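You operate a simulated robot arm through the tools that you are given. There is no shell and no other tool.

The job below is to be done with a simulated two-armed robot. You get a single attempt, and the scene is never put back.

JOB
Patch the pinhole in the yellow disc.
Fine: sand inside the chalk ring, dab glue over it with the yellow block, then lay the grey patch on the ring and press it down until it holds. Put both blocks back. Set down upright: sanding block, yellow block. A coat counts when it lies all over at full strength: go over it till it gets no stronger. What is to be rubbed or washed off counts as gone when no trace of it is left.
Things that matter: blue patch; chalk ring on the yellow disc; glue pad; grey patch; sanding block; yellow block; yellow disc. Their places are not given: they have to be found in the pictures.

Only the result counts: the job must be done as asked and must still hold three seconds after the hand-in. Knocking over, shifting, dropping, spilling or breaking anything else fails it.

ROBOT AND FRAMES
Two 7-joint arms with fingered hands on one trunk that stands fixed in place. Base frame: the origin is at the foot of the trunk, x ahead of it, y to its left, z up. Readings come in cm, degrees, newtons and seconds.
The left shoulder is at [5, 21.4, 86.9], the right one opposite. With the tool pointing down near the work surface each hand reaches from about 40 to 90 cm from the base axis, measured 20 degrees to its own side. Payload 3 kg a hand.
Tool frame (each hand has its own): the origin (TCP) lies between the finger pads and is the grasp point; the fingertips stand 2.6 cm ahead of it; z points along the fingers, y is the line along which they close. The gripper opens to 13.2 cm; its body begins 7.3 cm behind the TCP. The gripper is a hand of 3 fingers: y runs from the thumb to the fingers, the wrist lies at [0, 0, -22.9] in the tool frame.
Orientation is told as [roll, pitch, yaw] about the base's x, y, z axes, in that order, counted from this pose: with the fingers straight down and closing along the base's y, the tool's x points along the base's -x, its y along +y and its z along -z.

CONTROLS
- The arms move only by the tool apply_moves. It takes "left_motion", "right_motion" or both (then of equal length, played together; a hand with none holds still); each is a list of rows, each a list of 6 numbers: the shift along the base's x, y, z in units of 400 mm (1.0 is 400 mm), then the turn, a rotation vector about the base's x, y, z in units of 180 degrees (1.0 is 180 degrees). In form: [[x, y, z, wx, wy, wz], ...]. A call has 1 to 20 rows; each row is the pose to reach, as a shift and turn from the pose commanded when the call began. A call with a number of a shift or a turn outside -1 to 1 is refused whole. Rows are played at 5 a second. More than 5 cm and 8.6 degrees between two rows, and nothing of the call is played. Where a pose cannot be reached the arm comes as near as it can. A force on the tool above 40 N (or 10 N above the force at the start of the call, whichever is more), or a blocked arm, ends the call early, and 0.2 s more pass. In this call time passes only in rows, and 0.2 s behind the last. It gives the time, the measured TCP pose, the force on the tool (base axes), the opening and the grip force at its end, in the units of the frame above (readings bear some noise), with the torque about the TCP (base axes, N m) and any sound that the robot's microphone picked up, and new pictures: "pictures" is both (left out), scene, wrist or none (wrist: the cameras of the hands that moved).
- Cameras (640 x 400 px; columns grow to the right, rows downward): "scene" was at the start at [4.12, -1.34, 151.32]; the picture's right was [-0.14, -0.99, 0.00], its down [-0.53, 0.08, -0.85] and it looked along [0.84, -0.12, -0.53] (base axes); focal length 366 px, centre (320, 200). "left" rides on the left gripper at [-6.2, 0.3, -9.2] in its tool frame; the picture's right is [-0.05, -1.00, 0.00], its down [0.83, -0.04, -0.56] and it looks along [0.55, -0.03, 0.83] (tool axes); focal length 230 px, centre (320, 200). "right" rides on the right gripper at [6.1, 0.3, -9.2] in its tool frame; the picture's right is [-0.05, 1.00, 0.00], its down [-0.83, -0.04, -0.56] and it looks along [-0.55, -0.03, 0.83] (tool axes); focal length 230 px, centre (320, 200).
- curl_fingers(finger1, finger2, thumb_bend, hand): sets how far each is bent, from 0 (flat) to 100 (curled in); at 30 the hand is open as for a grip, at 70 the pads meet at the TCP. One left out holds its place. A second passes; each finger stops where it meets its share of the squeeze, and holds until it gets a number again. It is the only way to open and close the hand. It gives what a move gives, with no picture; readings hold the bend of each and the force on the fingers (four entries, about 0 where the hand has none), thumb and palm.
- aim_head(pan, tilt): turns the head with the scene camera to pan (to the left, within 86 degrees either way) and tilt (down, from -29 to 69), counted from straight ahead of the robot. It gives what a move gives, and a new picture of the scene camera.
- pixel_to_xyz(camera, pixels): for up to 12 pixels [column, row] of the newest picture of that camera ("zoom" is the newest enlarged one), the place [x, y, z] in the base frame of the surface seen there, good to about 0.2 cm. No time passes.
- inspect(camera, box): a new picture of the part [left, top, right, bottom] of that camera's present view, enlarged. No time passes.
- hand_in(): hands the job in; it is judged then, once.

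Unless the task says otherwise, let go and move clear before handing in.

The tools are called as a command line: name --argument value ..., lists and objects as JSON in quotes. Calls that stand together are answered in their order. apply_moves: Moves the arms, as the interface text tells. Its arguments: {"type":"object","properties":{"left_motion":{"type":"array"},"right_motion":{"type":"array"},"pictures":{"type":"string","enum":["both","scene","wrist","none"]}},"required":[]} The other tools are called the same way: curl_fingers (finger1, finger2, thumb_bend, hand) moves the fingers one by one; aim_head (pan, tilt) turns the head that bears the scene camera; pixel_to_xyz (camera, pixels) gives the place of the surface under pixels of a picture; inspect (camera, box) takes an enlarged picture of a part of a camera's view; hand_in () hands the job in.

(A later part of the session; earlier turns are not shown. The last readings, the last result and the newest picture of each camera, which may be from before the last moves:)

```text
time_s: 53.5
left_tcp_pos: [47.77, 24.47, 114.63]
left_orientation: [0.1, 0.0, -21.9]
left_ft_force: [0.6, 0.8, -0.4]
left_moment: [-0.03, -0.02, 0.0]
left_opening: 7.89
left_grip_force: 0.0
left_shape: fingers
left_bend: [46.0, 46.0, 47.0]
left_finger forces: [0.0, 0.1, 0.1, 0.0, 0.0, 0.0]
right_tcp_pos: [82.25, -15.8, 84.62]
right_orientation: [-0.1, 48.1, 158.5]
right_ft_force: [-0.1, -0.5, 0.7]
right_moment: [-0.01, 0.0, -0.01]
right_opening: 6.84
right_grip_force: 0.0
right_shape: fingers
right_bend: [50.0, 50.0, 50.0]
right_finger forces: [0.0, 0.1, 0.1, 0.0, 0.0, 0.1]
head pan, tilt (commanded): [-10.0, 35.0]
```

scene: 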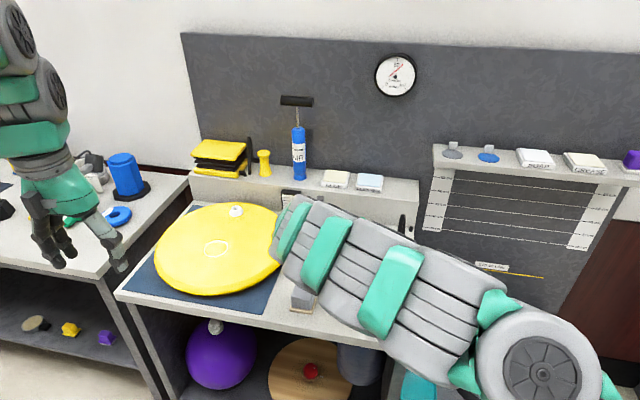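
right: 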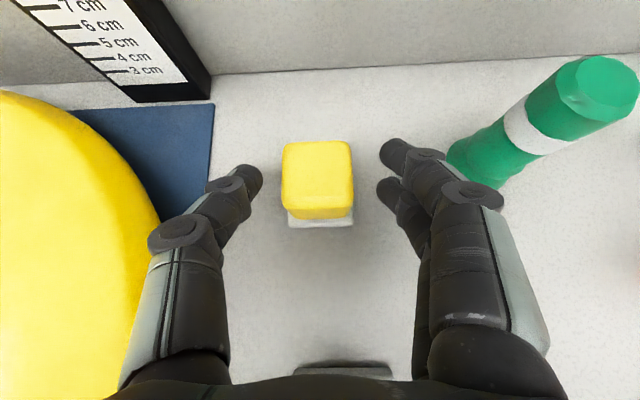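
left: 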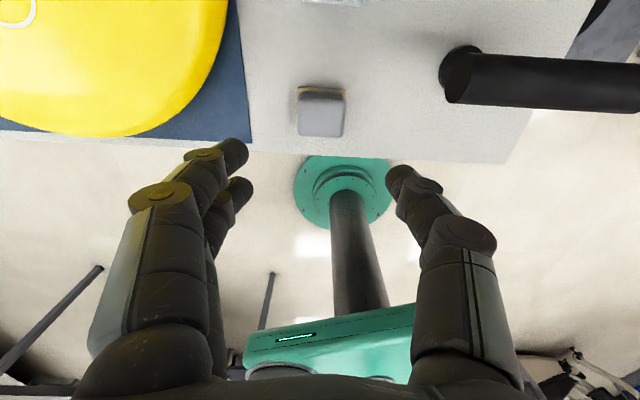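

The block is centred between thumb (245,180) and fingers (393,170), with the green bottle clear. Closing the right hand.

curl_fingers --hand "right" --finger1 70 --finger2 70 --thumb_bend 70

inspect --camera "right" --box '[200, 100, 440, 250]'

```text
time_s: 54.5
left_tcp_pos: [47.69, 24.56, 114.68]
left_orientation: [0.2, 0.1, -21.9]
left_ft_force: [0.0, 0.8, -0.4]
left_moment: [-0.02, 0.02, 0.0]
left_opening: 7.91
left_grip_force: 0.0
left_shape: fingers
left_bend: [46.0, 46.0, 47.0]
left_finger forces: [0.1, 0.0, 0.1, 0.0, 0.0, 0.0]
right_tcp_pos: [82.28, -15.71, 84.7]
right_orientation: [-0.1, 48.0, 158.4]
right_ft_force: [0.1, 0.6, 0.0]
right_moment: [0.02, 0.01, 0.01]
right_opening: 3.44
right_grip_force: 13.4
right_shape: fingers
right_bend: [61.0, 61.0, 64.0]
right_finger forces: [6.9, 6.8, 0.0, 0.1, 13.7, 0.1]
head pan, tilt (commanded): [-10.0, 35.0]
```

```text
2.67 times, centred on (320, 175) of right
```

zoom: 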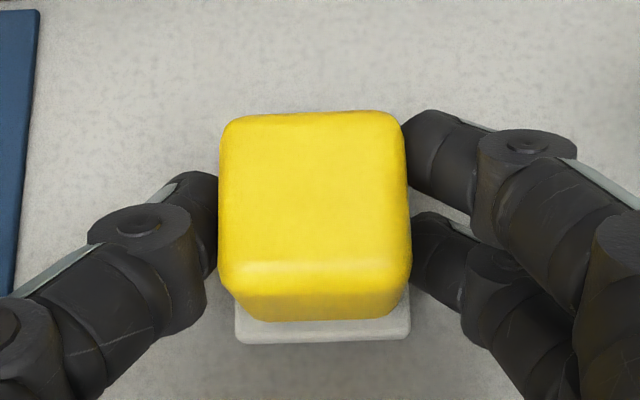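

The yellow block is gripped evenly (6.9 / 6.8 / 13.7 N). I'll lift it 15 cm and check that it is held.

apply_moves --right_motion '[[0, 0, 0.05, 0, 0, 0], [0, 0, 0.14, 0, 0, 0], [0, 0, 0.25, 0, 0, 0], [0, 0, 0.36, 0, 0, 0]]' --pictures "wrist"

```text
time_s: 55.5
left_tcp_pos: [47.63, 24.66, 114.63]
left_orientation: [0.0, 0.2, -21.8]
left_ft_force: [-0.3, 0.0, 0.7]
left_moment: [-0.01, 0.01, -0.02]
left_opening: 7.91
left_grip_force: 0.0
left_shape: fingers
left_bend: [46.0, 46.0, 47.0]
left_finger forces: [0.0, 0.0, 0.0, 0.1, 0.0, 0.0]
right_tcp_pos: [82.35, -15.65, 99.02]
right_orientation: [-0.2, 48.1, 158.4]
right_ft_force: [-0.2, -0.1, 0.2]
right_moment: [-0.02, -0.01, -0.01]
right_opening: 3.4
right_grip_force: 13.1
right_shape: fingers
right_bend: [61.0, 61.0, 64.0]
right_finger forces: [6.9, 6.8, 0.0, 0.0, 13.7, 0.0]
head pan, tilt (commanded): [-10.0, 35.0]
```

right: 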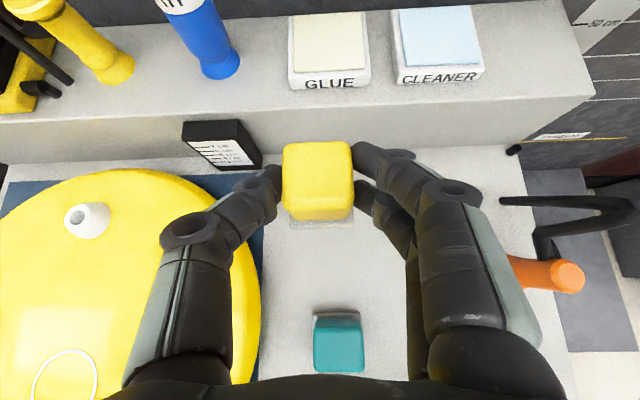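

The block is held firmly. I'll move over the glue pad (centre ≈(98,−23)), turning 12° to ease the reach.

apply_moves --right_motion '[[0.071, -0.0355, 0.01, 0, 0, 0.0133], [0.142, -0.071, 0.01, 0, 0, 0.0267], [0.213, -0.1065, 0.01, 0, 0, 0.04], [0.284, -0.142, 0.005, 0, 0, 0.0533], [0.355, -0.1775, 0, 0, 0, 0.0667]]' --pictures "both"

```text
time_s: 56.7
left_tcp_pos: [47.78, 24.6, 114.65]
left_orientation: [0.0, 0.1, -21.9]
left_ft_force: [0.2, -0.4, -1.0]
left_moment: [0.01, 0.02, 0.01]
left_opening: 7.92
left_grip_force: 0.0
left_shape: fingers
left_bend: [46.0, 46.0, 47.0]
left_finger forces: [0.1, 0.0, 0.1, 0.1, 0.0, 0.0]
right_tcp_pos: [96.52, -22.79, 99.06]
right_orientation: [0.0, 48.0, 170.5]
right_ft_force: [-0.3, -0.6, -0.4]
right_moment: [-0.05, 0.01, -0.03]
right_opening: 3.4
right_grip_force: 13.4
right_shape: fingers
right_bend: [62.0, 62.0, 64.0]
right_finger forces: [6.8, 6.6, 0.0, 0.1, 13.4, 0.0]
head pan, tilt (commanded): [-10.0, 35.0]
```

scene: 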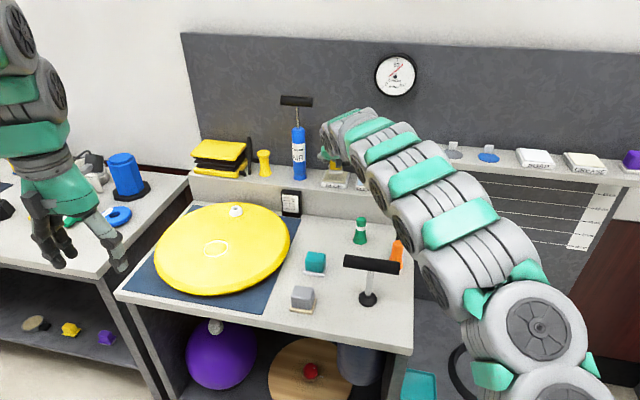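
right: 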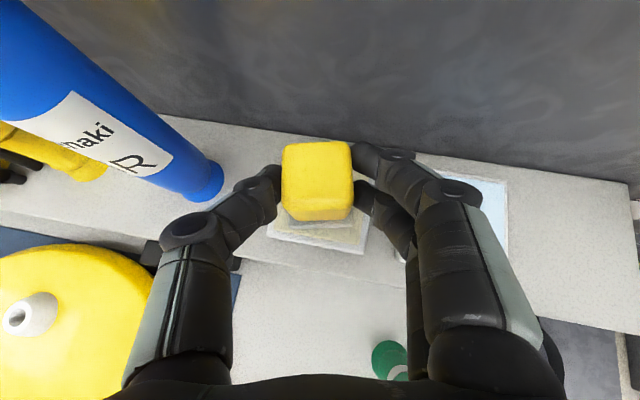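

The block is over the glue pad; I'll check the pump's distance from the thumb and where the pad lies relative to the block.

pixel_to_xyz --camera "right" --pixels '[[207, 180], [215, 192], [255, 195], [185, 232], [362, 252], [272, 236], [362, 230], [317, 160], [300, 240], [335, 246], [430, 165], [480, 190]]'

inspect --camera "right" --box '[200, 120, 440, 270]'

```text
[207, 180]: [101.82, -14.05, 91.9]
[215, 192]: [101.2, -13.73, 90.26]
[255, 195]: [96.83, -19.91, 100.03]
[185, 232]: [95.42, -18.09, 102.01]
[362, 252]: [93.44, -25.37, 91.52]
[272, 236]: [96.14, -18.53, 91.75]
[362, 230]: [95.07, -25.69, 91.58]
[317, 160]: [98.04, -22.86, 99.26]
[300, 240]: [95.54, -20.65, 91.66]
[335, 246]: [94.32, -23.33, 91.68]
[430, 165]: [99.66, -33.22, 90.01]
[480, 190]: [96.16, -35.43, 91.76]
```

```text
2.67 times, centred on (320, 195) of right
```

zoom: 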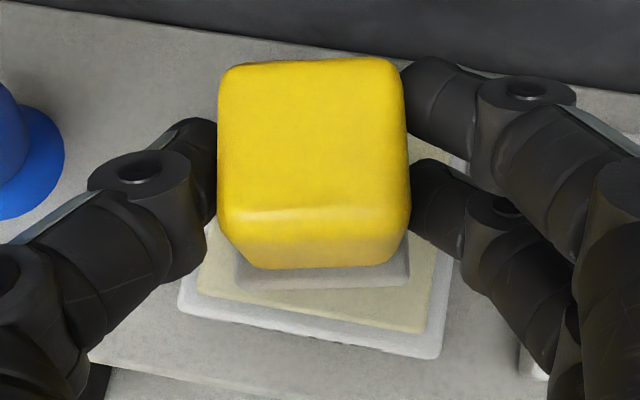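

Clear of the pump by several cm and the block is over the pad. Lowering toward the pad.

apply_moves --right_motion '[[0, 0, -0.03, 0, 0, 0], [0, 0, -0.045, 0, 0, 0], [0, 0, -0.05, 0, 0, 0], [0, 0, -0.053, 0, 0, 0]]' --pictures "none"

```text
time_s: 57.7
left_tcp_pos: [47.62, 24.52, 114.7]
left_orientation: [0.1, 0.0, -21.9]
left_ft_force: [-0.7, -0.2, 0.4]
left_moment: [0.03, 0.0, 0.0]
left_opening: 7.88
left_grip_force: 0.0
left_shape: fingers
left_bend: [46.0, 46.0, 47.0]
left_finger forces: [0.1, 0.0, 0.0, 0.1, 0.0, 0.1]
right_tcp_pos: [96.62, -22.67, 96.83]
right_orientation: [-0.1, 48.1, 170.4]
right_ft_force: [0.1, 0.3, 0.2]
right_moment: [-0.01, 0.03, 0.0]
right_opening: 3.37
right_grip_force: 13.2
right_shape: fingers
right_bend: [62.0, 62.0, 64.0]
right_finger forces: [6.7, 6.6, 0.0, 0.1, 13.5, 0.0]
head pan, tilt (commanded): [-10.0, 35.0]
```

apply_moves --right_motion '[[0, 0, -0.002, 0, 0, 0], [0, 0, -0.004, 0, 0, 0], [0, 0, -0.005, 0, 0, 0]]' --pictures "none"

```text
time_s: 58.5
left_tcp_pos: [47.78, 24.61, 114.7]
left_orientation: [0.1, 0.1, -21.9]
left_ft_force: [0.4, -0.6, 0.6]
left_moment: [0.02, -0.01, 0.0]
left_opening: 7.92
left_grip_force: 0.3
left_shape: fingers
left_bend: [46.0, 46.0, 47.0]
left_finger forces: [0.0, 0.1, 0.0, 0.0, 0.1, 0.1]
right_tcp_pos: [96.49, -22.79, 96.71]
right_orientation: [0.0, 48.0, 170.5]
right_ft_force: [0.2, -1.2, -1.6]
right_moment: [-0.02, -0.01, 0.03]
right_opening: 3.4
right_grip_force: 13.7
right_shape: fingers
right_bend: [62.0, 62.0, 64.0]
right_finger forces: [6.8, 6.7, 0.1, 0.1, 13.4, 0.1]
head pan, tilt (commanded): [-10.0, 35.0]
```

apply_moves --right_motion '[[0, 0, -0.002, 0, 0, 0], [0, 0, -0.004, 0, 0, 0], [0, 0, -0.006, 0, 0, 0]]' --pictures "wrist"

```text
time_s: 59.3
left_tcp_pos: [47.7, 24.66, 114.67]
left_orientation: [0.1, 0.0, -22.0]
left_ft_force: [0.0, 0.2, 0.4]
left_moment: [0.01, 0.01, -0.03]
left_opening: 7.9
left_grip_force: 0.2
left_shape: fingers
left_bend: [46.0, 46.0, 47.0]
left_finger forces: [0.0, 0.0, 0.0, 0.0, 0.1, 0.0]
right_tcp_pos: [96.54, -22.74, 96.56]
right_orientation: [-0.1, 48.2, 170.4]
right_ft_force: [-0.5, -1.3, 4.6]
right_moment: [-0.05, -0.07, 0.0]
right_opening: 3.38
right_grip_force: 13.9
right_shape: fingers
right_bend: [62.0, 62.0, 64.0]
right_finger forces: [7.4, 7.8, 0.1, 0.0, 13.6, 0.1]
head pan, tilt (commanded): [-10.0, 35.0]
```

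right: 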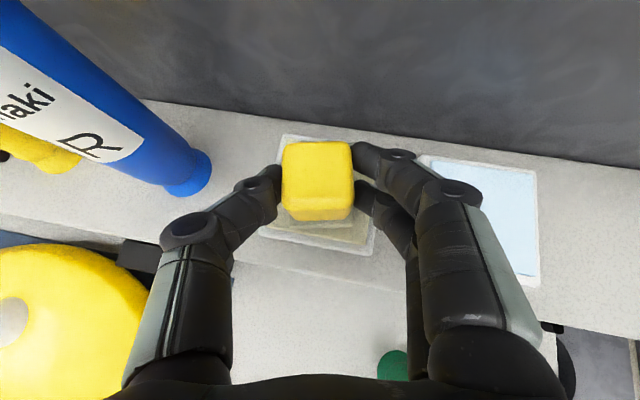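

Contact on the pad at 4.6 N. I'll press a hair more and hold for about a second so the block takes up glue, then lift.

apply_moves --right_motion '[[0, 0, -0.001, 0, 0, 0], [0, 0, -0.001, 0, 0, 0], [0.005, 0, -0.001, 0, 0, 0], [-0.005, 0, -0.001, 0, 0, 0], [0, 0.005, -0.001, 0, 0, 0], [0, 0, -0.001, 0, 0, 0], [0, 0, 0.02, 0, 0, 0], [0, 0, 0.08, 0, 0, 0]]' --pictures "wrist"

inspect --camera "right" --box '[200, 120, 440, 270]'

```text
time_s: 61.1
left_tcp_pos: [47.62, 24.52, 114.63]
left_orientation: [0.1, 0.0, -21.9]
left_ft_force: [-0.2, 0.1, -0.8]
left_moment: [-0.04, -0.02, -0.01]
left_opening: 7.9
left_grip_force: 0.1
left_shape: fingers
left_bend: [46.0, 46.0, 47.0]
left_finger forces: [0.0, 0.1, 0.0, 0.0, 0.0, 0.0]
right_tcp_pos: [96.43, -22.61, 99.53]
right_orientation: [-0.1, 48.1, 170.3]
right_ft_force: [-0.2, -0.6, -0.8]
right_moment: [0.02, -0.01, 0.02]
right_opening: 3.36
right_grip_force: 14.7
right_shape: fingers
right_bend: [62.0, 62.0, 64.0]
right_finger forces: [7.3, 7.2, 0.0, 0.0, 14.5, 0.1]
head pan, tilt (commanded): [-10.0, 35.0]
```

right: 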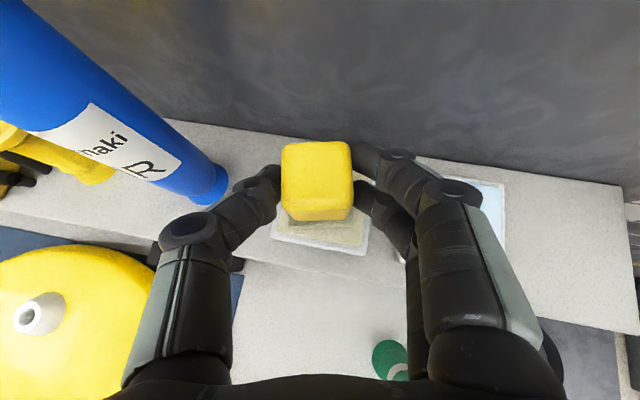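

```text
2.67 times, centred on (320, 195) of right
```

zoom: 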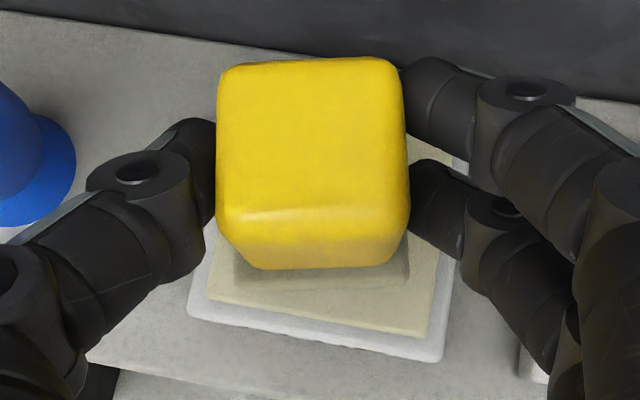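

The block's sole is now glue-coloured. I'll carry it back and over to the disc's ring, while the left arm moves further out of the way.

apply_moves --right_motion '[[-0.1, 0.0375, 0, 0, 0, 0], [-0.2, 0.075, 0, 0, 0, 0], [-0.3, 0.125, 0, 0, 0, 0], [-0.35, 0.225, 0, 0, 0, 0], [-0.375, 0.3375, 0, 0, 0, 0], [-0.4, 0.45, 0, 0, 0, 0], [-0.425, 0.5625, -0.0125, 0, 0, 0], [-0.45, 0.675, -0.025, 0, 0, 0], [-0.465, 0.7875, -0.05, 0, 0, 0], [-0.475, 0.9, -0.075, 0, 0, 0]]' --left_motion '[[-0.0125, 0.0375, 0.0125, 0, 0, 0], [-0.025, 0.075, 0.025, 0, 0, 0], [-0.0375, 0.1125, 0.0375, 0, 0, 0], [-0.05, 0.15, 0.05, 0, 0, 0], [-0.0625, 0.1875, 0.0625, 0, 0, 0], [-0.075, 0.225, 0.075, 0, 0, 0], [-0.0875, 0.2625, 0.0875, 0, 0, 0], [-0.1, 0.3, 0.1, 0, 0, 0], [-0.1125, 0.3375, 0.1125, 0, 0, 0], [-0.125, 0.375, 0.125, 0, 0, 0]]' --pictures "both"

```text
time_s: 63.3
left_tcp_pos: [42.66, 39.46, 119.72]
left_orientation: [0.1, 0.2, -21.8]
left_ft_force: [1.2, 0.6, 0.2]
left_moment: [0.0, 0.08, 0.01]
left_opening: 7.91
left_grip_force: 0.0
left_shape: fingers
left_bend: [46.0, 46.0, 47.0]
left_finger forces: [0.0, 0.0, 0.0, 0.0, 0.0, 0.0]
right_tcp_pos: [77.76, 13.16, 96.47]
right_orientation: [0.0, 48.0, 170.4]
right_ft_force: [0.0, 0.6, -0.8]
right_moment: [0.02, 0.0, 0.0]
right_opening: 3.38
right_grip_force: 13.4
right_shape: fingers
right_bend: [62.0, 62.0, 64.0]
right_finger forces: [6.7, 6.7, 0.1, 0.0, 13.4, 0.0]
head pan, tilt (commanded): [-10.0, 35.0]
```

scene: 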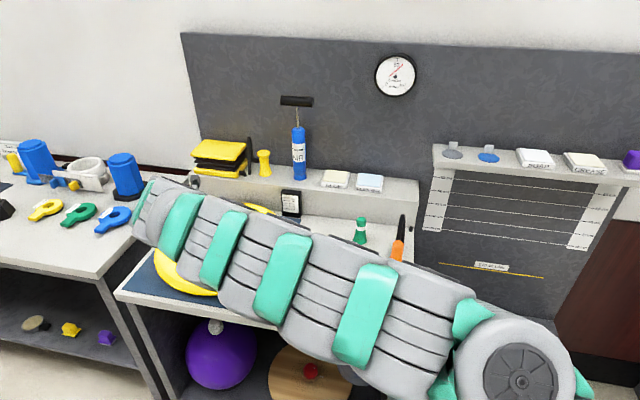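
right: 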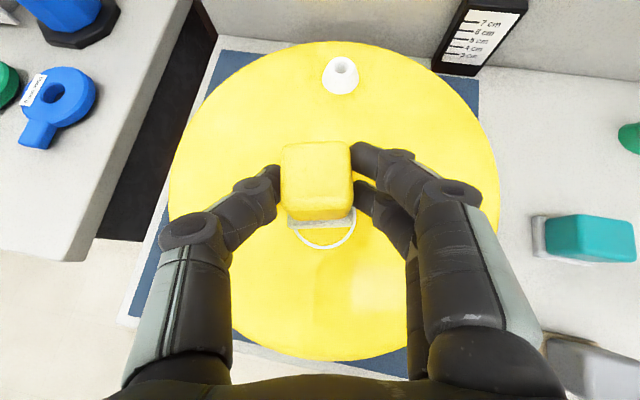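
left: 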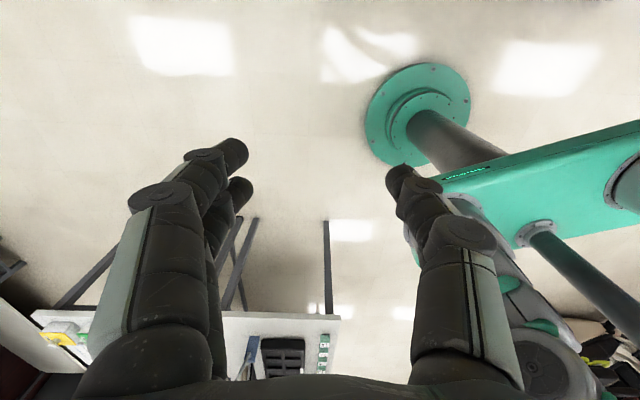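

The right camera shows the block directly over the ring. I'll lower it to contact.

apply_moves --right_motion '[[-0.005, 0.004, -0.06, 0, 0, 0], [-0.0075, 0.007, -0.12, 0, 0, 0], [-0.0075, 0.007, -0.15, 0, 0, 0], [-0.0075, 0.007, -0.16, 0, 0, 0]]' --pictures "none"

```text
time_s: 64.3
left_tcp_pos: [42.68, 39.48, 119.7]
left_orientation: [0.1, 0.1, -21.9]
left_ft_force: [-0.3, 0.3, 0.8]
left_moment: [-0.02, -0.03, 0.0]
left_opening: 7.91
left_grip_force: 0.0
left_shape: fingers
left_bend: [46.0, 46.0, 47.0]
left_finger forces: [0.0, 0.1, 0.0, 0.0, 0.0, 0.0]
right_tcp_pos: [77.28, 13.47, 90.25]
right_orientation: [-0.2, 48.0, 170.4]
right_ft_force: [0.2, 0.0, -0.6]
right_moment: [0.01, 0.01, 0.03]
right_opening: 3.36
right_grip_force: 14.1
right_shape: fingers
right_bend: [62.0, 62.0, 64.0]
right_finger forces: [6.6, 6.7, 0.1, 0.1, 13.4, 0.1]
head pan, tilt (commanded): [-10.0, 35.0]
```

apply_moves --right_motion '[[0, 0, -0.003, 0, 0, 0], [0, 0, -0.006, 0, 0, 0], [0, 0, -0.008, 0, 0, 0]]' --pictures "none"

```text
time_s: 65.1
left_tcp_pos: [42.74, 39.52, 119.83]
left_orientation: [0.2, 0.1, -21.8]
left_ft_force: [0.1, -0.1, -0.2]
left_moment: [-0.01, 0.01, -0.03]
left_opening: 7.91
left_grip_force: 0.1
left_shape: fingers
left_bend: [46.0, 46.0, 47.0]
left_finger forces: [0.1, 0.0, 0.0, 0.0, 0.0, 0.0]
right_tcp_pos: [77.23, 13.48, 89.93]
right_orientation: [-0.2, 48.1, 170.5]
right_ft_force: [0.8, -0.1, -1.3]
right_moment: [0.04, 0.03, 0.0]
right_opening: 3.37
right_grip_force: 13.7
right_shape: fingers
right_bend: [62.0, 62.0, 64.0]
right_finger forces: [6.7, 6.6, 0.0, 0.0, 13.4, 0.0]
head pan, tilt (commanded): [-10.0, 35.0]
```

apply_moves --right_motion '[[0, 0, -0.002, 0, 0, 0], [0, 0, -0.004, 0, 0, 0], [0, 0, -0.005, 0, 0, 0]]' --pictures "none"

```text
time_s: 65.9
left_tcp_pos: [42.77, 39.64, 119.83]
left_orientation: [0.1, 0.0, -21.8]
left_ft_force: [0.2, 0.6, -1.2]
left_moment: [0.02, 0.01, 0.03]
left_opening: 7.87
left_grip_force: 0.0
left_shape: fingers
left_bend: [46.0, 46.0, 47.0]
left_finger forces: [0.0, 0.0, 0.1, 0.1, 0.1, 0.1]
right_tcp_pos: [77.28, 13.52, 89.75]
right_orientation: [0.0, 48.0, 170.4]
right_ft_force: [-0.6, 0.4, -0.6]
right_moment: [-0.01, 0.0, 0.05]
right_opening: 3.37
right_grip_force: 13.4
right_shape: fingers
right_bend: [62.0, 62.0, 64.0]
right_finger forces: [6.7, 6.7, 0.0, 0.0, 13.4, 0.0]
head pan, tilt (commanded): [-10.0, 35.0]
```

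apply_moves --right_motion '[[0, 0, -0.002, 0, 0, 0], [0, 0, -0.004, 0, 0, 0], [0, 0, -0.005, 0, 0, 0]]' --pictures "none"

```text
time_s: 66.7
left_tcp_pos: [42.71, 39.51, 119.82]
left_orientation: [0.0, 0.1, -21.9]
left_ft_force: [-0.5, 0.6, -0.7]
left_moment: [0.03, -0.02, -0.01]
left_opening: 7.91
left_grip_force: 0.1
left_shape: fingers
left_bend: [46.0, 46.0, 47.0]
left_finger forces: [0.1, 0.0, 0.0, 0.1, 0.1, 0.1]
right_tcp_pos: [77.28, 13.51, 89.6]
right_orientation: [-0.1, 48.1, 170.4]
right_ft_force: [-0.2, -2.3, 5.6]
right_moment: [-0.1, -0.11, 0.0]
right_opening: 3.34
right_grip_force: 14.0
right_shape: fingers
right_bend: [62.0, 62.0, 64.0]
right_finger forces: [7.2, 7.6, 0.0, 0.1, 13.2, 0.0]
head pan, tilt (commanded): [-10.0, 35.0]
```

Contact at 5.6 N on the disc. I'll dab at nine overlapping spots around the centre to cover the ring's interior.

apply_moves --right_motion '[[0.0, 0.0, 0.006, 0, 0, 0], [0.0052, 0.0296, 0.006, 0, 0, 0], [0.0052, 0.0296, 0, 0, 0, 0], [0.0348, 0.0243, 0.006, 0, 0, 0], [0.0348, 0.0243, 0, 0, 0, 0], [0.0296, -0.0052, 0.006, 0, 0, 0], [0.0296, -0.0052, 0, 0, 0, 0], [0.0243, -0.0348, 0.006, 0, 0, 0], [0.0243, -0.0348, 0, 0, 0, 0], [-0.0052, -0.0296, 0.006, 0, 0, 0], [-0.0052, -0.0296, 0, 0, 0, 0], [-0.0348, -0.0243, 0.006, 0, 0, 0], [-0.0348, -0.0243, 0, 0, 0, 0], [-0.0296, 0.0052, 0.006, 0, 0, 0], [-0.0296, 0.0052, 0, 0, 0, 0], [-0.0243, 0.0348, 0.006, 0, 0, 0], [-0.0243, 0.0348, 0, 0, 0, 0], [0, 0, 0.006, 0, 0, 0], [0, 0, 0, 0, 0, 0], [0, 0, 0.03, 0, 0, 0]]' --pictures "wrist"

```text
time_s: 70.9
left_tcp_pos: [42.64, 39.39, 119.75]
left_orientation: [0.1, 0.1, -21.9]
left_ft_force: [0.2, 0.8, 0.7]
left_moment: [-0.01, -0.02, 0.01]
left_opening: 7.9
left_grip_force: 0.1
left_shape: fingers
left_bend: [46.0, 46.0, 47.0]
left_finger forces: [0.1, 0.1, 0.1, 0.0, 0.0, 0.1]
right_tcp_pos: [77.08, 13.58, 90.73]
right_orientation: [-0.1, 48.2, 170.5]
right_ft_force: [0.9, -0.3, 0.1]
right_moment: [0.01, 0.0, 0.0]
right_opening: 3.36
right_grip_force: 14.3
right_shape: fingers
right_bend: [62.0, 63.0, 65.0]
right_finger forces: [7.0, 7.0, 0.1, 0.1, 14.0, 0.1]
head pan, tilt (commanded): [-10.0, 35.0]
```

right: 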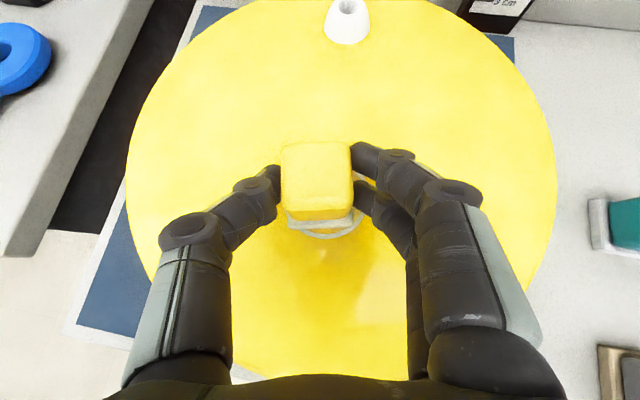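

I'll lift and shift forward to see how much glue lies inside the ring.

apply_moves --right_motion '[[0, 0, 0.06, 0, 0, 0], [0.08, 0, 0.12, 0, 0, 0], [0.16, 0, 0.16, 0, 0, 0]]' --pictures "wrist"

inspect --camera "right" --box '[260, 200, 400, 320]'

```text
time_s: 71.7
left_tcp_pos: [42.64, 39.55, 119.79]
left_orientation: [0.0, 0.0, -21.9]
left_ft_force: [-0.5, -0.2, 0.3]
left_moment: [0.0, -0.02, -0.01]
left_opening: 7.92
left_grip_force: 0.1
left_shape: fingers
left_bend: [46.0, 46.0, 47.0]
left_finger forces: [0.0, 0.0, 0.1, 0.0, 0.0, 0.0]
right_tcp_pos: [83.62, 13.42, 97.29]
right_orientation: [-0.2, 48.1, 170.4]
right_ft_force: [0.3, 0.6, -0.7]
right_moment: [0.02, 0.01, 0.01]
right_opening: 3.36
right_grip_force: 13.8
right_shape: fingers
right_bend: [62.0, 63.0, 65.0]
right_finger forces: [6.6, 6.8, 0.0, 0.1, 13.5, 0.0]
head pan, tilt (commanded): [-10.0, 35.0]
```

right: 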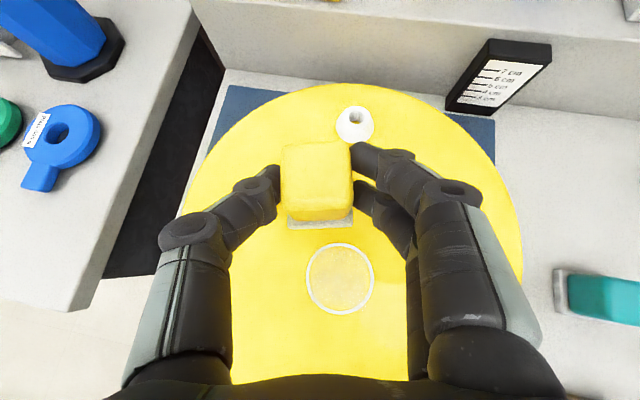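

```text
3.33 times, centred on (330, 260) of right
```

zoom: 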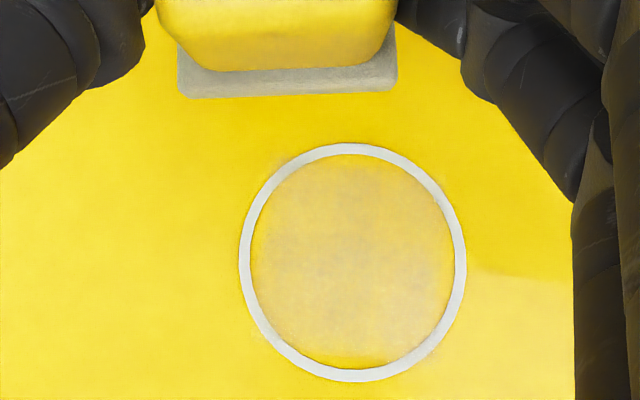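

A thin film of glue lies inside the ring, weaker toward the edges. I'll go back for another, wider pass.

apply_moves --right_motion '[[-0.08, 0.001, -0.05, 0, 0, 0], [-0.158, 0.001, -0.12, 0, 0, 0], [-0.158, 0.001, -0.18, 0, 0, 0], [-0.158, 0.001, -0.19, 0, 0, 0], [-0.158, 0.001, -0.194, 0, 0, 0]]' --pictures "none"

```text
time_s: 72.9
left_tcp_pos: [42.73, 39.49, 119.83]
left_orientation: [0.0, 0.0, -21.8]
left_ft_force: [-0.3, 0.0, 0.4]
left_moment: [0.01, -0.01, -0.01]
left_opening: 7.9
left_grip_force: 0.0
left_shape: fingers
left_bend: [46.0, 46.0, 47.0]
left_finger forces: [0.1, 0.0, 0.0, 0.0, 0.0, 0.0]
right_tcp_pos: [77.37, 13.58, 89.42]
right_orientation: [-0.1, 48.2, 170.5]
right_ft_force: [-4.3, 0.6, 18.9]
right_moment: [-0.05, -0.22, 0.0]
right_opening: 3.32
right_grip_force: 15.5
right_shape: fingers
right_bend: [63.0, 63.0, 65.0]
right_finger forces: [7.8, 8.0, 0.0, 0.0, 15.5, 0.1]
head pan, tilt (commanded): [-10.0, 35.0]
```

Force was 18.9 N, more than needed. I'll ease up about 1.2 mm and rub in two circles of 1.4 cm radius around the centre.

apply_moves --right_motion '[[0, 0, 0.003, 0, 0, 0], [0.003, 0.0172, 0.003, 0, 0, 0], [0.0061, 0.0345, 0.003, 0, 0, 0], [0.0287, 0.0201, 0.003, 0, 0, 0], [0.0345, -0.0061, 0.003, 0, 0, 0], [0.0201, -0.0287, 0.003, 0, 0, 0], [-0.0061, -0.0345, 0.003, 0, 0, 0], [-0.0287, -0.0201, 0.003, 0, 0, 0], [-0.0345, 0.0061, 0.003, 0, 0, 0], [-0.0201, 0.0287, 0.003, 0, 0, 0], [0.0061, 0.0345, 0.003, 0, 0, 0], [0.0287, 0.0201, 0.003, 0, 0, 0], [0.0345, -0.0061, 0.003, 0, 0, 0], [0.0201, -0.0287, 0.003, 0, 0, 0], [-0.0061, -0.0345, 0.003, 0, 0, 0], [-0.0287, -0.0201, 0.003, 0, 0, 0], [-0.0345, 0.0061, 0.003, 0, 0, 0], [-0.0201, 0.0287, 0.003, 0, 0, 0], [0, 0, 0.003, 0, 0, 0]]' --pictures "none"

```text
time_s: 76.9
left_tcp_pos: [42.65, 39.53, 119.86]
left_orientation: [0.1, 0.0, -21.9]
left_ft_force: [1.0, 0.5, 0.4]
left_moment: [0.0, -0.01, 0.0]
left_opening: 7.93
left_grip_force: 0.1
left_shape: fingers
left_bend: [46.0, 46.0, 47.0]
left_finger forces: [0.0, 0.0, 0.1, 0.0, 0.0, 0.0]
right_tcp_pos: [77.31, 13.59, 89.5]
right_orientation: [-0.2, 48.1, 170.4]
right_ft_force: [-1.5, 1.8, 2.5]
right_moment: [0.02, -0.03, 0.04]
right_opening: 3.38
right_grip_force: 14.8
right_shape: fingers
right_bend: [63.0, 62.0, 64.0]
right_finger forces: [6.9, 6.6, 0.0, 0.1, 15.1, 0.0]
head pan, tilt (commanded): [-10.0, 35.0]
```

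Light contact was kept (2.5 N at the end). I'll lift and look again.

apply_moves --right_motion '[[0, 0, 0.06, 0, 0, 0], [0.05, 0, 0.12, 0, 0, 0], [0.1, 0, 0.17, 0, 0, 0], [0.16, 0, 0.19, 0, 0, 0]]' --pictures "wrist"

inspect --camera "right" --box '[260, 200, 400, 320]'

```text
time_s: 77.9
left_tcp_pos: [42.69, 39.5, 119.78]
left_orientation: [0.1, 0.1, -21.8]
left_ft_force: [0.0, 0.3, 0.1]
left_moment: [0.0, -0.01, 0.01]
left_opening: 7.92
left_grip_force: 0.1
left_shape: fingers
left_bend: [46.0, 46.0, 47.0]
left_finger forces: [0.0, 0.0, 0.0, 0.0, 0.0, 0.0]
right_tcp_pos: [83.75, 13.57, 96.94]
right_orientation: [0.0, 48.0, 170.2]
right_ft_force: [0.1, 0.1, 0.0]
right_moment: [-0.01, -0.01, -0.02]
right_opening: 3.39
right_grip_force: 13.7
right_shape: fingers
right_bend: [63.0, 62.0, 64.0]
right_finger forces: [7.1, 6.8, 0.0, 0.1, 13.8, 0.0]
head pan, tilt (commanded): [-10.0, 35.0]
```

right: 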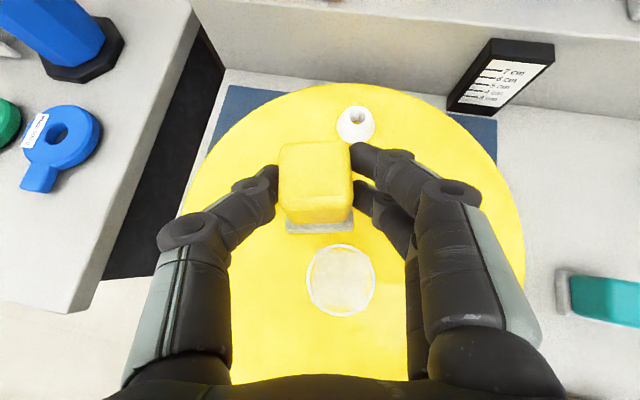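

```text
3.33 times, centred on (330, 260) of right
```

zoom: 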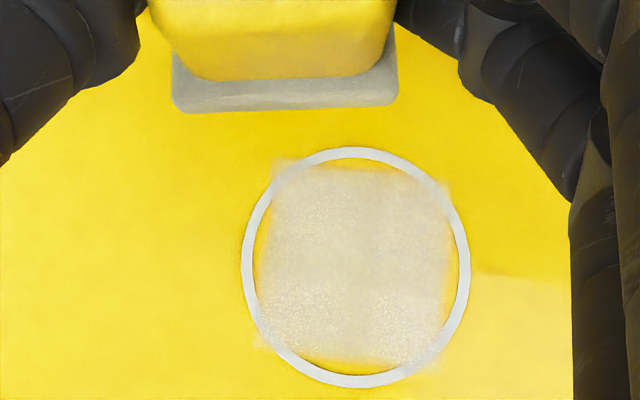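

The coat is much stronger but a sliver near the ring's left, right, top and bottom inner edge is still bare. I'll return to the same contact height and rub wider with pauses at the extremes.

apply_moves --right_motion '[[-0.08, 0, -0.06, 0, 0, 0], [-0.15, 0, -0.12, 0, 0, 0], [-0.16, 0, -0.18, 0, 0, 0], [-0.16, 0, -0.191, 0, 0, 0], [-0.1563, 0.0209, -0.191, 0, 0, 0], [-0.1526, 0.0418, -0.191, 0, 0, 0], [-0.1526, 0.0418, -0.191, 0, 0, 0], [-0.1255, 0.0243, -0.191, 0, 0, 0], [-0.1181, -0.0074, -0.191, 0, 0, 0], [-0.1181, -0.0074, -0.191, 0, 0, 0], [-0.1357, -0.0348, -0.191, 0, 0, 0], [-0.1674, -0.0418, -0.191, 0, 0, 0], [-0.1674, -0.0418, -0.191, 0, 0, 0], [-0.1945, -0.0243, -0.191, 0, 0, 0], [-0.2019, 0.0074, -0.191, 0, 0, 0], [-0.2019, 0.0074, -0.191, 0, 0, 0], [-0.1843, 0.0348, -0.191, 0, 0, 0], [-0.1526, 0.0418, -0.191, 0, 0, 0], [-0.16, 0, -0.191, 0, 0, 0]]' --pictures "none"

```text
time_s: 81.9
left_tcp_pos: [42.67, 39.46, 119.83]
left_orientation: [0.0, 0.1, -22.0]
left_ft_force: [0.4, -0.2, -0.3]
left_moment: [0.01, -0.03, -0.01]
left_opening: 7.9
left_grip_force: 0.1
left_shape: fingers
left_bend: [46.0, 46.0, 47.0]
left_finger forces: [0.0, 0.1, 0.1, 0.0, 0.0, 0.0]
right_tcp_pos: [77.32, 13.43, 89.44]
right_orientation: [-0.1, 48.0, 170.5]
right_ft_force: [0.4, -0.1, 0.7]
right_moment: [-0.04, 0.01, -0.02]
right_opening: 3.37
right_grip_force: 14.0
right_shape: fingers
right_bend: [63.0, 63.0, 65.0]
right_finger forces: [7.3, 6.9, 0.0, 0.0, 14.5, 0.1]
head pan, tilt (commanded): [-10.0, 35.0]
```

apply_moves --right_motion '[[0, 0, 0.06, 0, 0, 0], [0.05, 0, 0.12, 0, 0, 0], [0.1, 0, 0.17, 0, 0, 0], [0.16, 0, 0.19, 0, 0, 0]]' --pictures "wrist"

inspect --camera "right" --box '[290, 230, 390, 330]'

```text
time_s: 82.9
left_tcp_pos: [42.75, 39.54, 119.74]
left_orientation: [0.2, 0.1, -22.0]
left_ft_force: [0.2, 0.3, 0.3]
left_moment: [0.04, 0.01, 0.0]
left_opening: 7.89
left_grip_force: 0.1
left_shape: fingers
left_bend: [46.0, 46.0, 47.0]
left_finger forces: [0.1, 0.0, 0.0, 0.0, 0.0, 0.0]
right_tcp_pos: [83.77, 13.6, 97.14]
right_orientation: [-0.2, 48.1, 170.3]
right_ft_force: [0.0, -0.7, -0.8]
right_moment: [0.01, 0.01, 0.03]
right_opening: 3.38
right_grip_force: 13.5
right_shape: fingers
right_bend: [63.0, 63.0, 65.0]
right_finger forces: [7.0, 6.8, 0.1, 0.1, 13.8, 0.1]
head pan, tilt (commanded): [-10.0, 35.0]
```

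right: 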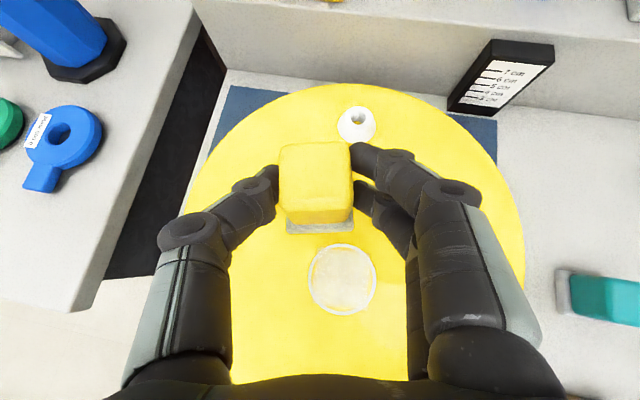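

```text
4.00 times, centred on (340, 280) of right
```

zoom: 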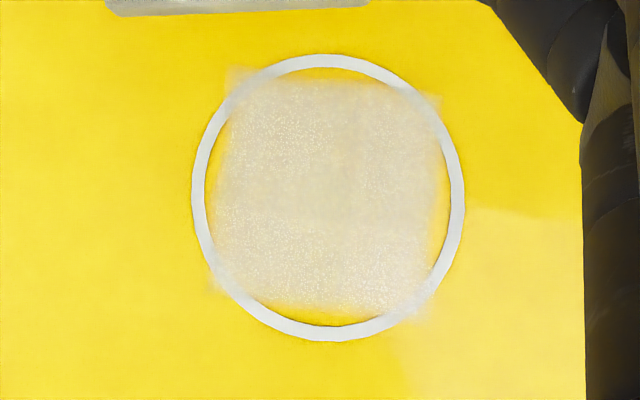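

The slivers at the left and right inner edge (zoom columns 205–225, 438–452) did not fill, perhaps because contact was too light. I'll press distinctly at the four extremes and read the force.

apply_moves --right_motion '[[-0.08, 0.02, -0.06, 0, 0, 0], [-0.15, 0.0418, -0.12, 0, 0, 0], [-0.1526, 0.0418, -0.18, 0, 0, 0], [-0.1526, 0.0418, -0.1925, 0, 0, 0], [-0.1526, 0.0418, -0.1935, 0, 0, 0], [-0.1526, 0.0418, -0.1935, 0, 0, 0], [-0.1526, 0.0418, -0.18, 0, 0, 0], [-0.1674, -0.0418, -0.18, 0, 0, 0], [-0.1674, -0.0418, -0.1925, 0, 0, 0], [-0.1674, -0.0418, -0.1935, 0, 0, 0], [-0.1674, -0.0418, -0.1935, 0, 0, 0], [-0.1674, -0.0418, -0.18, 0, 0, 0], [-0.1182, -0.0074, -0.18, 0, 0, 0], [-0.1182, -0.0074, -0.1925, 0, 0, 0], [-0.1182, -0.0074, -0.1935, 0, 0, 0], [-0.1182, -0.0074, -0.1935, 0, 0, 0], [-0.1182, -0.0074, -0.18, 0, 0, 0], [-0.2018, 0.0074, -0.18, 0, 0, 0], [-0.2018, 0.0074, -0.1935, 0, 0, 0], [-0.2018, 0.0074, -0.1935, 0, 0, 0]]' --pictures "none"

```text
time_s: 87.1
left_tcp_pos: [42.66, 39.45, 119.8]
left_orientation: [0.1, 0.1, -22.0]
left_ft_force: [-0.2, -0.3, 0.4]
left_moment: [0.02, -0.03, -0.01]
left_opening: 7.9
left_grip_force: 0.0
left_shape: fingers
left_bend: [46.0, 46.0, 47.0]
left_finger forces: [0.0, 0.0, 0.1, 0.1, 0.0, 0.1]
right_tcp_pos: [75.65, 13.87, 89.36]
right_orientation: [-0.1, 48.1, 170.4]
right_ft_force: [-2.6, -2.6, 7.3]
right_moment: [-0.1, -0.08, -0.03]
right_opening: 3.33
right_grip_force: 14.5
right_shape: fingers
right_bend: [63.0, 63.0, 65.0]
right_finger forces: [8.0, 7.7, 0.0, 0.0, 13.0, 0.1]
head pan, tilt (commanded): [-10.0, 35.0]
```

apply_moves --right_motion '[[0, 0, 0.06, 0, 0, 0], [0.08, 0, 0.12, 0, 0, 0], [0.14, 0, 0.17, 0, 0, 0], [0.2018, -0.0074, 0.1935, 0, 0, 0]]' --pictures "wrist"

inspect --camera "right" --box '[290, 230, 390, 330]'

```text
time_s: 88.1
left_tcp_pos: [42.73, 39.4, 119.73]
left_orientation: [0.1, 0.0, -21.9]
left_ft_force: [0.4, -0.4, 0.5]
left_moment: [-0.03, -0.02, -0.04]
left_opening: 7.94
left_grip_force: 0.0
left_shape: fingers
left_bend: [46.0, 46.0, 47.0]
left_finger forces: [0.1, 0.1, 0.0, 0.0, 0.0, 0.1]
right_tcp_pos: [83.66, 13.58, 97.24]
right_orientation: [0.0, 48.1, 170.4]
right_ft_force: [-0.6, -0.3, 0.6]
right_moment: [-0.04, 0.0, 0.0]
right_opening: 3.3
right_grip_force: 12.5
right_shape: fingers
right_bend: [63.0, 63.0, 65.0]
right_finger forces: [6.6, 6.5, 0.0, 0.0, 13.1, 0.1]
head pan, tilt (commanded): [-10.0, 35.0]
```

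right: 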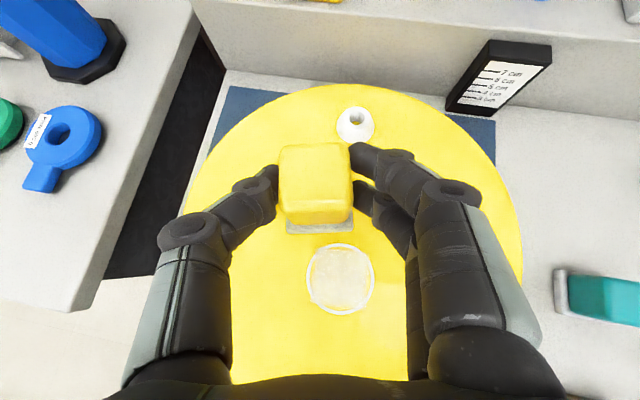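

```text
4.00 times, centred on (340, 280) of right
```

zoom: 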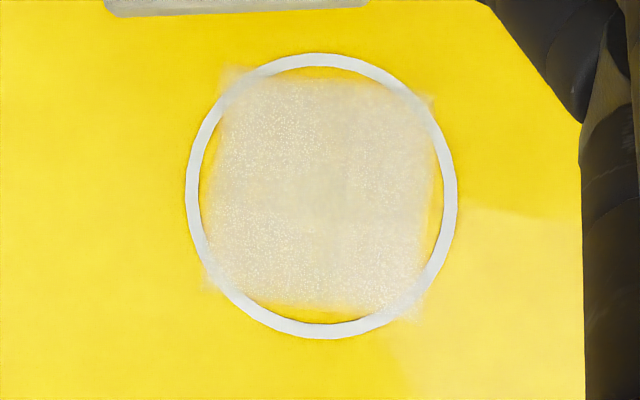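

The coat seems bounded by a fixed square region (rotated like the disc) whose corners touch the ring, so the slivers are not part of it. I'll zoom to judge evenness.

inspect --camera "right" --box '[308, 240, 372, 315]'

```text
5.33 times, centred on (340, 278) of right
```

zoom: 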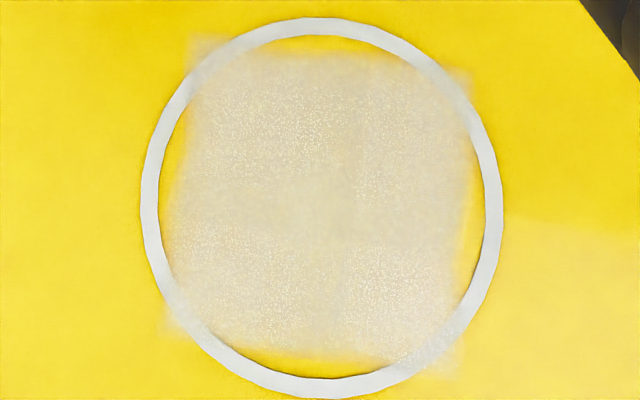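

The centre cross is smoother than the speckled quadrants, so the coat is still building. I'll do a full slow raster with steady contact, first touching down at one corner.

apply_moves --right_motion '[[-0.08, -0.01, -0.06, 0, 0, 0], [-0.16, -0.02, -0.12, 0, 0, 0], [-0.2064, -0.0324, -0.18, 0, 0, 0], [-0.2064, -0.0324, -0.192, 0, 0, 0], [-0.2064, -0.0324, -0.1935, 0, 0, 0]]' --pictures "none"

```text
time_s: 89.3
left_tcp_pos: [42.64, 39.52, 119.8]
left_orientation: [0.1, 0.1, -22.0]
left_ft_force: [-0.2, 0.1, -0.1]
left_moment: [0.03, -0.02, 0.03]
left_opening: 7.93
left_grip_force: 0.1
left_shape: fingers
left_bend: [46.0, 46.0, 47.0]
left_finger forces: [0.0, 0.0, 0.0, 0.1, 0.0, 0.1]
right_tcp_pos: [75.37, 12.33, 89.4]
right_orientation: [-0.1, 48.0, 170.4]
right_ft_force: [-2.5, 1.5, 7.0]
right_moment: [-0.04, -0.15, 0.0]
right_opening: 3.3
right_grip_force: 13.6
right_shape: fingers
right_bend: [63.0, 63.0, 65.0]
right_finger forces: [7.3, 6.4, 0.0, 0.0, 13.5, 0.0]
head pan, tilt (commanded): [-10.0, 35.0]
```

7 N at the corner. Now the raster across the whole square.

apply_moves --right_motion '[[0.0047, 0.0263, 0, 0, 0, 0], [0.0093, 0.0525, 0, 0, 0, 0], [0.0139, 0.0788, 0, 0, 0, 0], [0.0336, 0.0753, 0, 0, 0, 0], [0.029, 0.049, 0, 0, 0, 0], [0.0244, 0.0228, 0, 0, 0, 0], [0.0197, -0.0035, 0, 0, 0, 0], [0.0394, -0.007, 0, 0, 0, 0], [0.0441, 0.0193, 0, 0, 0, 0], [0.0487, 0.0455, 0, 0, 0, 0], [0.0533, 0.0718, 0, 0, 0, 0], [0.073, 0.0684, 0, 0, 0, 0], [0.0684, 0.0421, 0, 0, 0, 0], [0.0638, 0.0159, 0, 0, 0, 0], [0.0591, -0.0104, 0, 0, 0, 0], [0.0788, -0.0139, 0, 0, 0, 0], [0.0835, 0.0124, 0, 0, 0, 0], [0.0881, 0.0386, 0, 0, 0, 0], [0.0927, 0.0649, 0, 0, 0, 0]]' --pictures "none"

```text
time_s: 93.3
left_tcp_pos: [42.63, 39.47, 119.72]
left_orientation: [0.0, 0.1, -21.9]
left_ft_force: [0.0, 0.2, -0.3]
left_moment: [0.02, 0.0, 0.01]
left_opening: 7.9
left_grip_force: 0.1
left_shape: fingers
left_bend: [46.0, 46.0, 47.0]
left_finger forces: [0.0, 0.1, 0.0, 0.0, 0.0, 0.1]
right_tcp_pos: [79.21, 14.79, 89.28]
right_orientation: [-0.3, 48.0, 170.3]
right_ft_force: [0.2, -0.6, -0.1]
right_moment: [0.0, -0.03, 0.0]
right_opening: 3.31
right_grip_force: 12.8
right_shape: fingers
right_bend: [63.0, 62.0, 65.0]
right_finger forces: [7.1, 6.8, 0.0, 0.0, 13.4, 0.0]
head pan, tilt (commanded): [-10.0, 35.0]
```

Contact was lost by the end because the block crept up in the grip. I'll tighten the grip, since force grows with the commanded bend, then look at the coat.

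curl_fingers --hand "right" --finger1 78 --finger2 78 --thumb_bend 77

apply_moves --right_motion '[[0, 0, 0.06, 0, 0, 0], [0.05, -0.02, 0.13, 0, 0, 0], [0.1137, -0.0325, 0.1935, 0, 0, 0]]' --pictures "wrist"

inspect --camera "right" --box '[308, 240, 372, 315]'

inspect --camera "right" --box '[220, 110, 420, 250]'

```text
time_s: 94.3
left_tcp_pos: [42.68, 39.57, 119.75]
left_orientation: [0.1, 0.1, -21.9]
left_ft_force: [0.2, -0.4, -0.9]
left_moment: [0.02, -0.01, 0.0]
left_opening: 7.9
left_grip_force: 0.0
left_shape: fingers
left_bend: [46.0, 46.0, 47.0]
left_finger forces: [0.1, 0.0, 0.0, 0.0, 0.0, 0.0]
right_tcp_pos: [79.23, 14.73, 89.35]
right_orientation: [-0.1, 47.9, 170.3]
right_ft_force: [0.6, -0.4, -0.5]
right_moment: [0.0, -0.01, 0.03]
right_opening: 3.26
right_grip_force: 22.5
right_shape: fingers
right_bend: [63.0, 62.0, 65.0]
right_finger forces: [11.4, 11.0, 0.1, 0.1, 22.2, 0.0]
head pan, tilt (commanded): [-10.0, 35.0]
```

```text
time_s: 95.1
left_tcp_pos: [42.68, 39.57, 119.86]
left_orientation: [0.1, 0.1, -21.9]
left_ft_force: [0.4, -0.3, -0.5]
left_moment: [0.0, 0.01, -0.03]
left_opening: 7.95
left_grip_force: 0.1
left_shape: fingers
left_bend: [46.0, 46.0, 47.0]
left_finger forces: [0.0, 0.0, 0.1, 0.1, 0.0, 0.1]
right_tcp_pos: [83.72, 13.59, 97.09]
right_orientation: [-0.1, 48.1, 170.3]
right_ft_force: [0.1, -0.3, 0.0]
right_moment: [0.0, 0.01, -0.01]
right_opening: 3.27
right_grip_force: 22.9
right_shape: fingers
right_bend: [63.0, 62.0, 65.0]
right_finger forces: [11.3, 10.8, 0.0, 0.1, 22.1, 0.1]
head pan, tilt (commanded): [-10.0, 35.0]
```

right: 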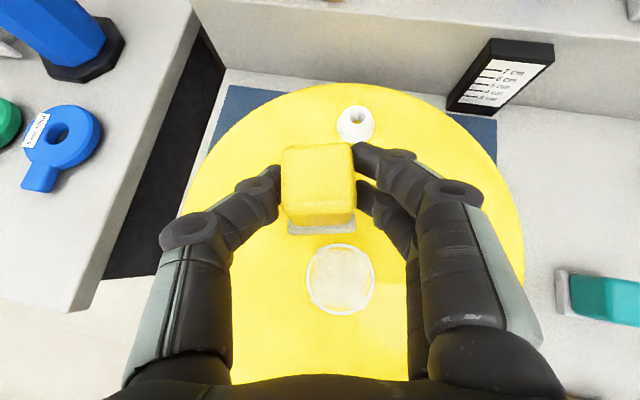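

```text
5.33 times, centred on (340, 278) of right
```

zoom: 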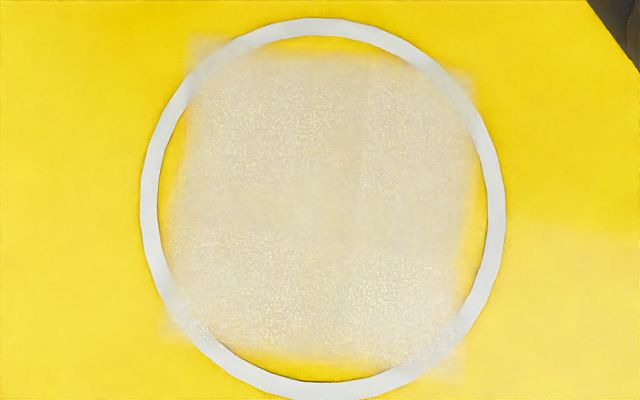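

```text
2.86 times, centred on (320, 180) of right
```

zoom: 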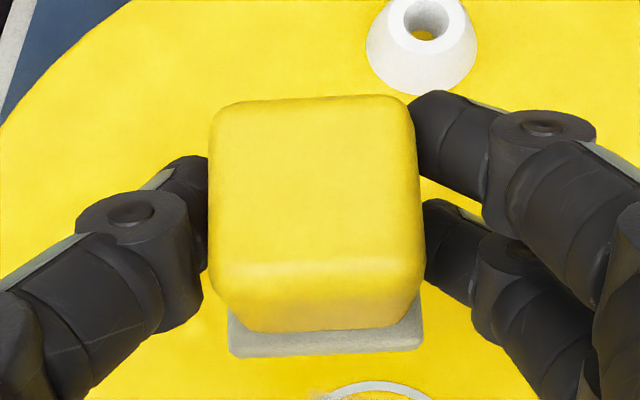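

The coat is nearly even but the block's sole has lost its glue tint, so it is probably running dry. I'll take it back to the glue pad to reload.

apply_moves --right_motion '[[-0.0125, -0.1125, 0.025, 0, 0, 0], [-0.025, -0.225, 0.05, 0, 0, 0], [-0.03, -0.3375, 0.06, 0, 0, 0], [-0.03, -0.45, 0.06, 0, 0, 0], [-0.025, -0.5625, 0.06, 0, 0, 0], [-0.0125, -0.675, 0.06, 0, 0, 0], [0.0125, -0.7625, 0.06, 0, 0, 0], [0.1125, -0.8125, 0.06, 0, 0, 0], [0.2175, -0.8625, 0.06, 0, 0, 0], [0.32, -0.9075, 0.06, 0, 0, 0]]' --pictures "both"

```text
time_s: 97.3
left_tcp_pos: [42.71, 39.46, 119.87]
left_orientation: [0.1, 0.1, -21.8]
left_ft_force: [-0.1, -0.9, 0.4]
left_moment: [0.04, 0.03, 0.02]
left_opening: 7.92
left_grip_force: 0.1
left_shape: fingers
left_bend: [46.0, 46.0, 47.0]
left_finger forces: [0.0, 0.1, 0.1, 0.1, 0.1, 0.0]
right_tcp_pos: [96.45, -22.78, 99.81]
right_orientation: [-0.1, 48.2, 170.4]
right_ft_force: [0.3, 0.9, 0.3]
right_moment: [-0.01, 0.02, -0.02]
right_opening: 3.2
right_grip_force: 21.3
right_shape: fingers
right_bend: [63.0, 62.0, 66.0]
right_finger forces: [11.0, 10.6, 0.1, 0.0, 21.6, 0.0]
head pan, tilt (commanded): [-10.0, 35.0]
```

scene: 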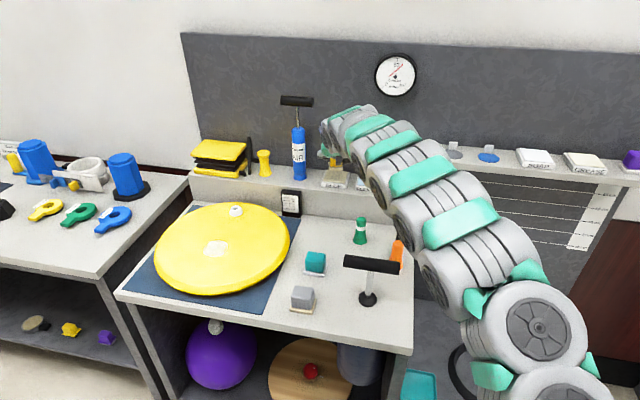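
right: 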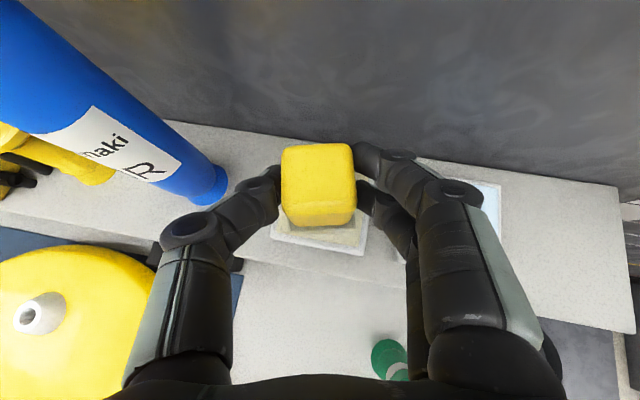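

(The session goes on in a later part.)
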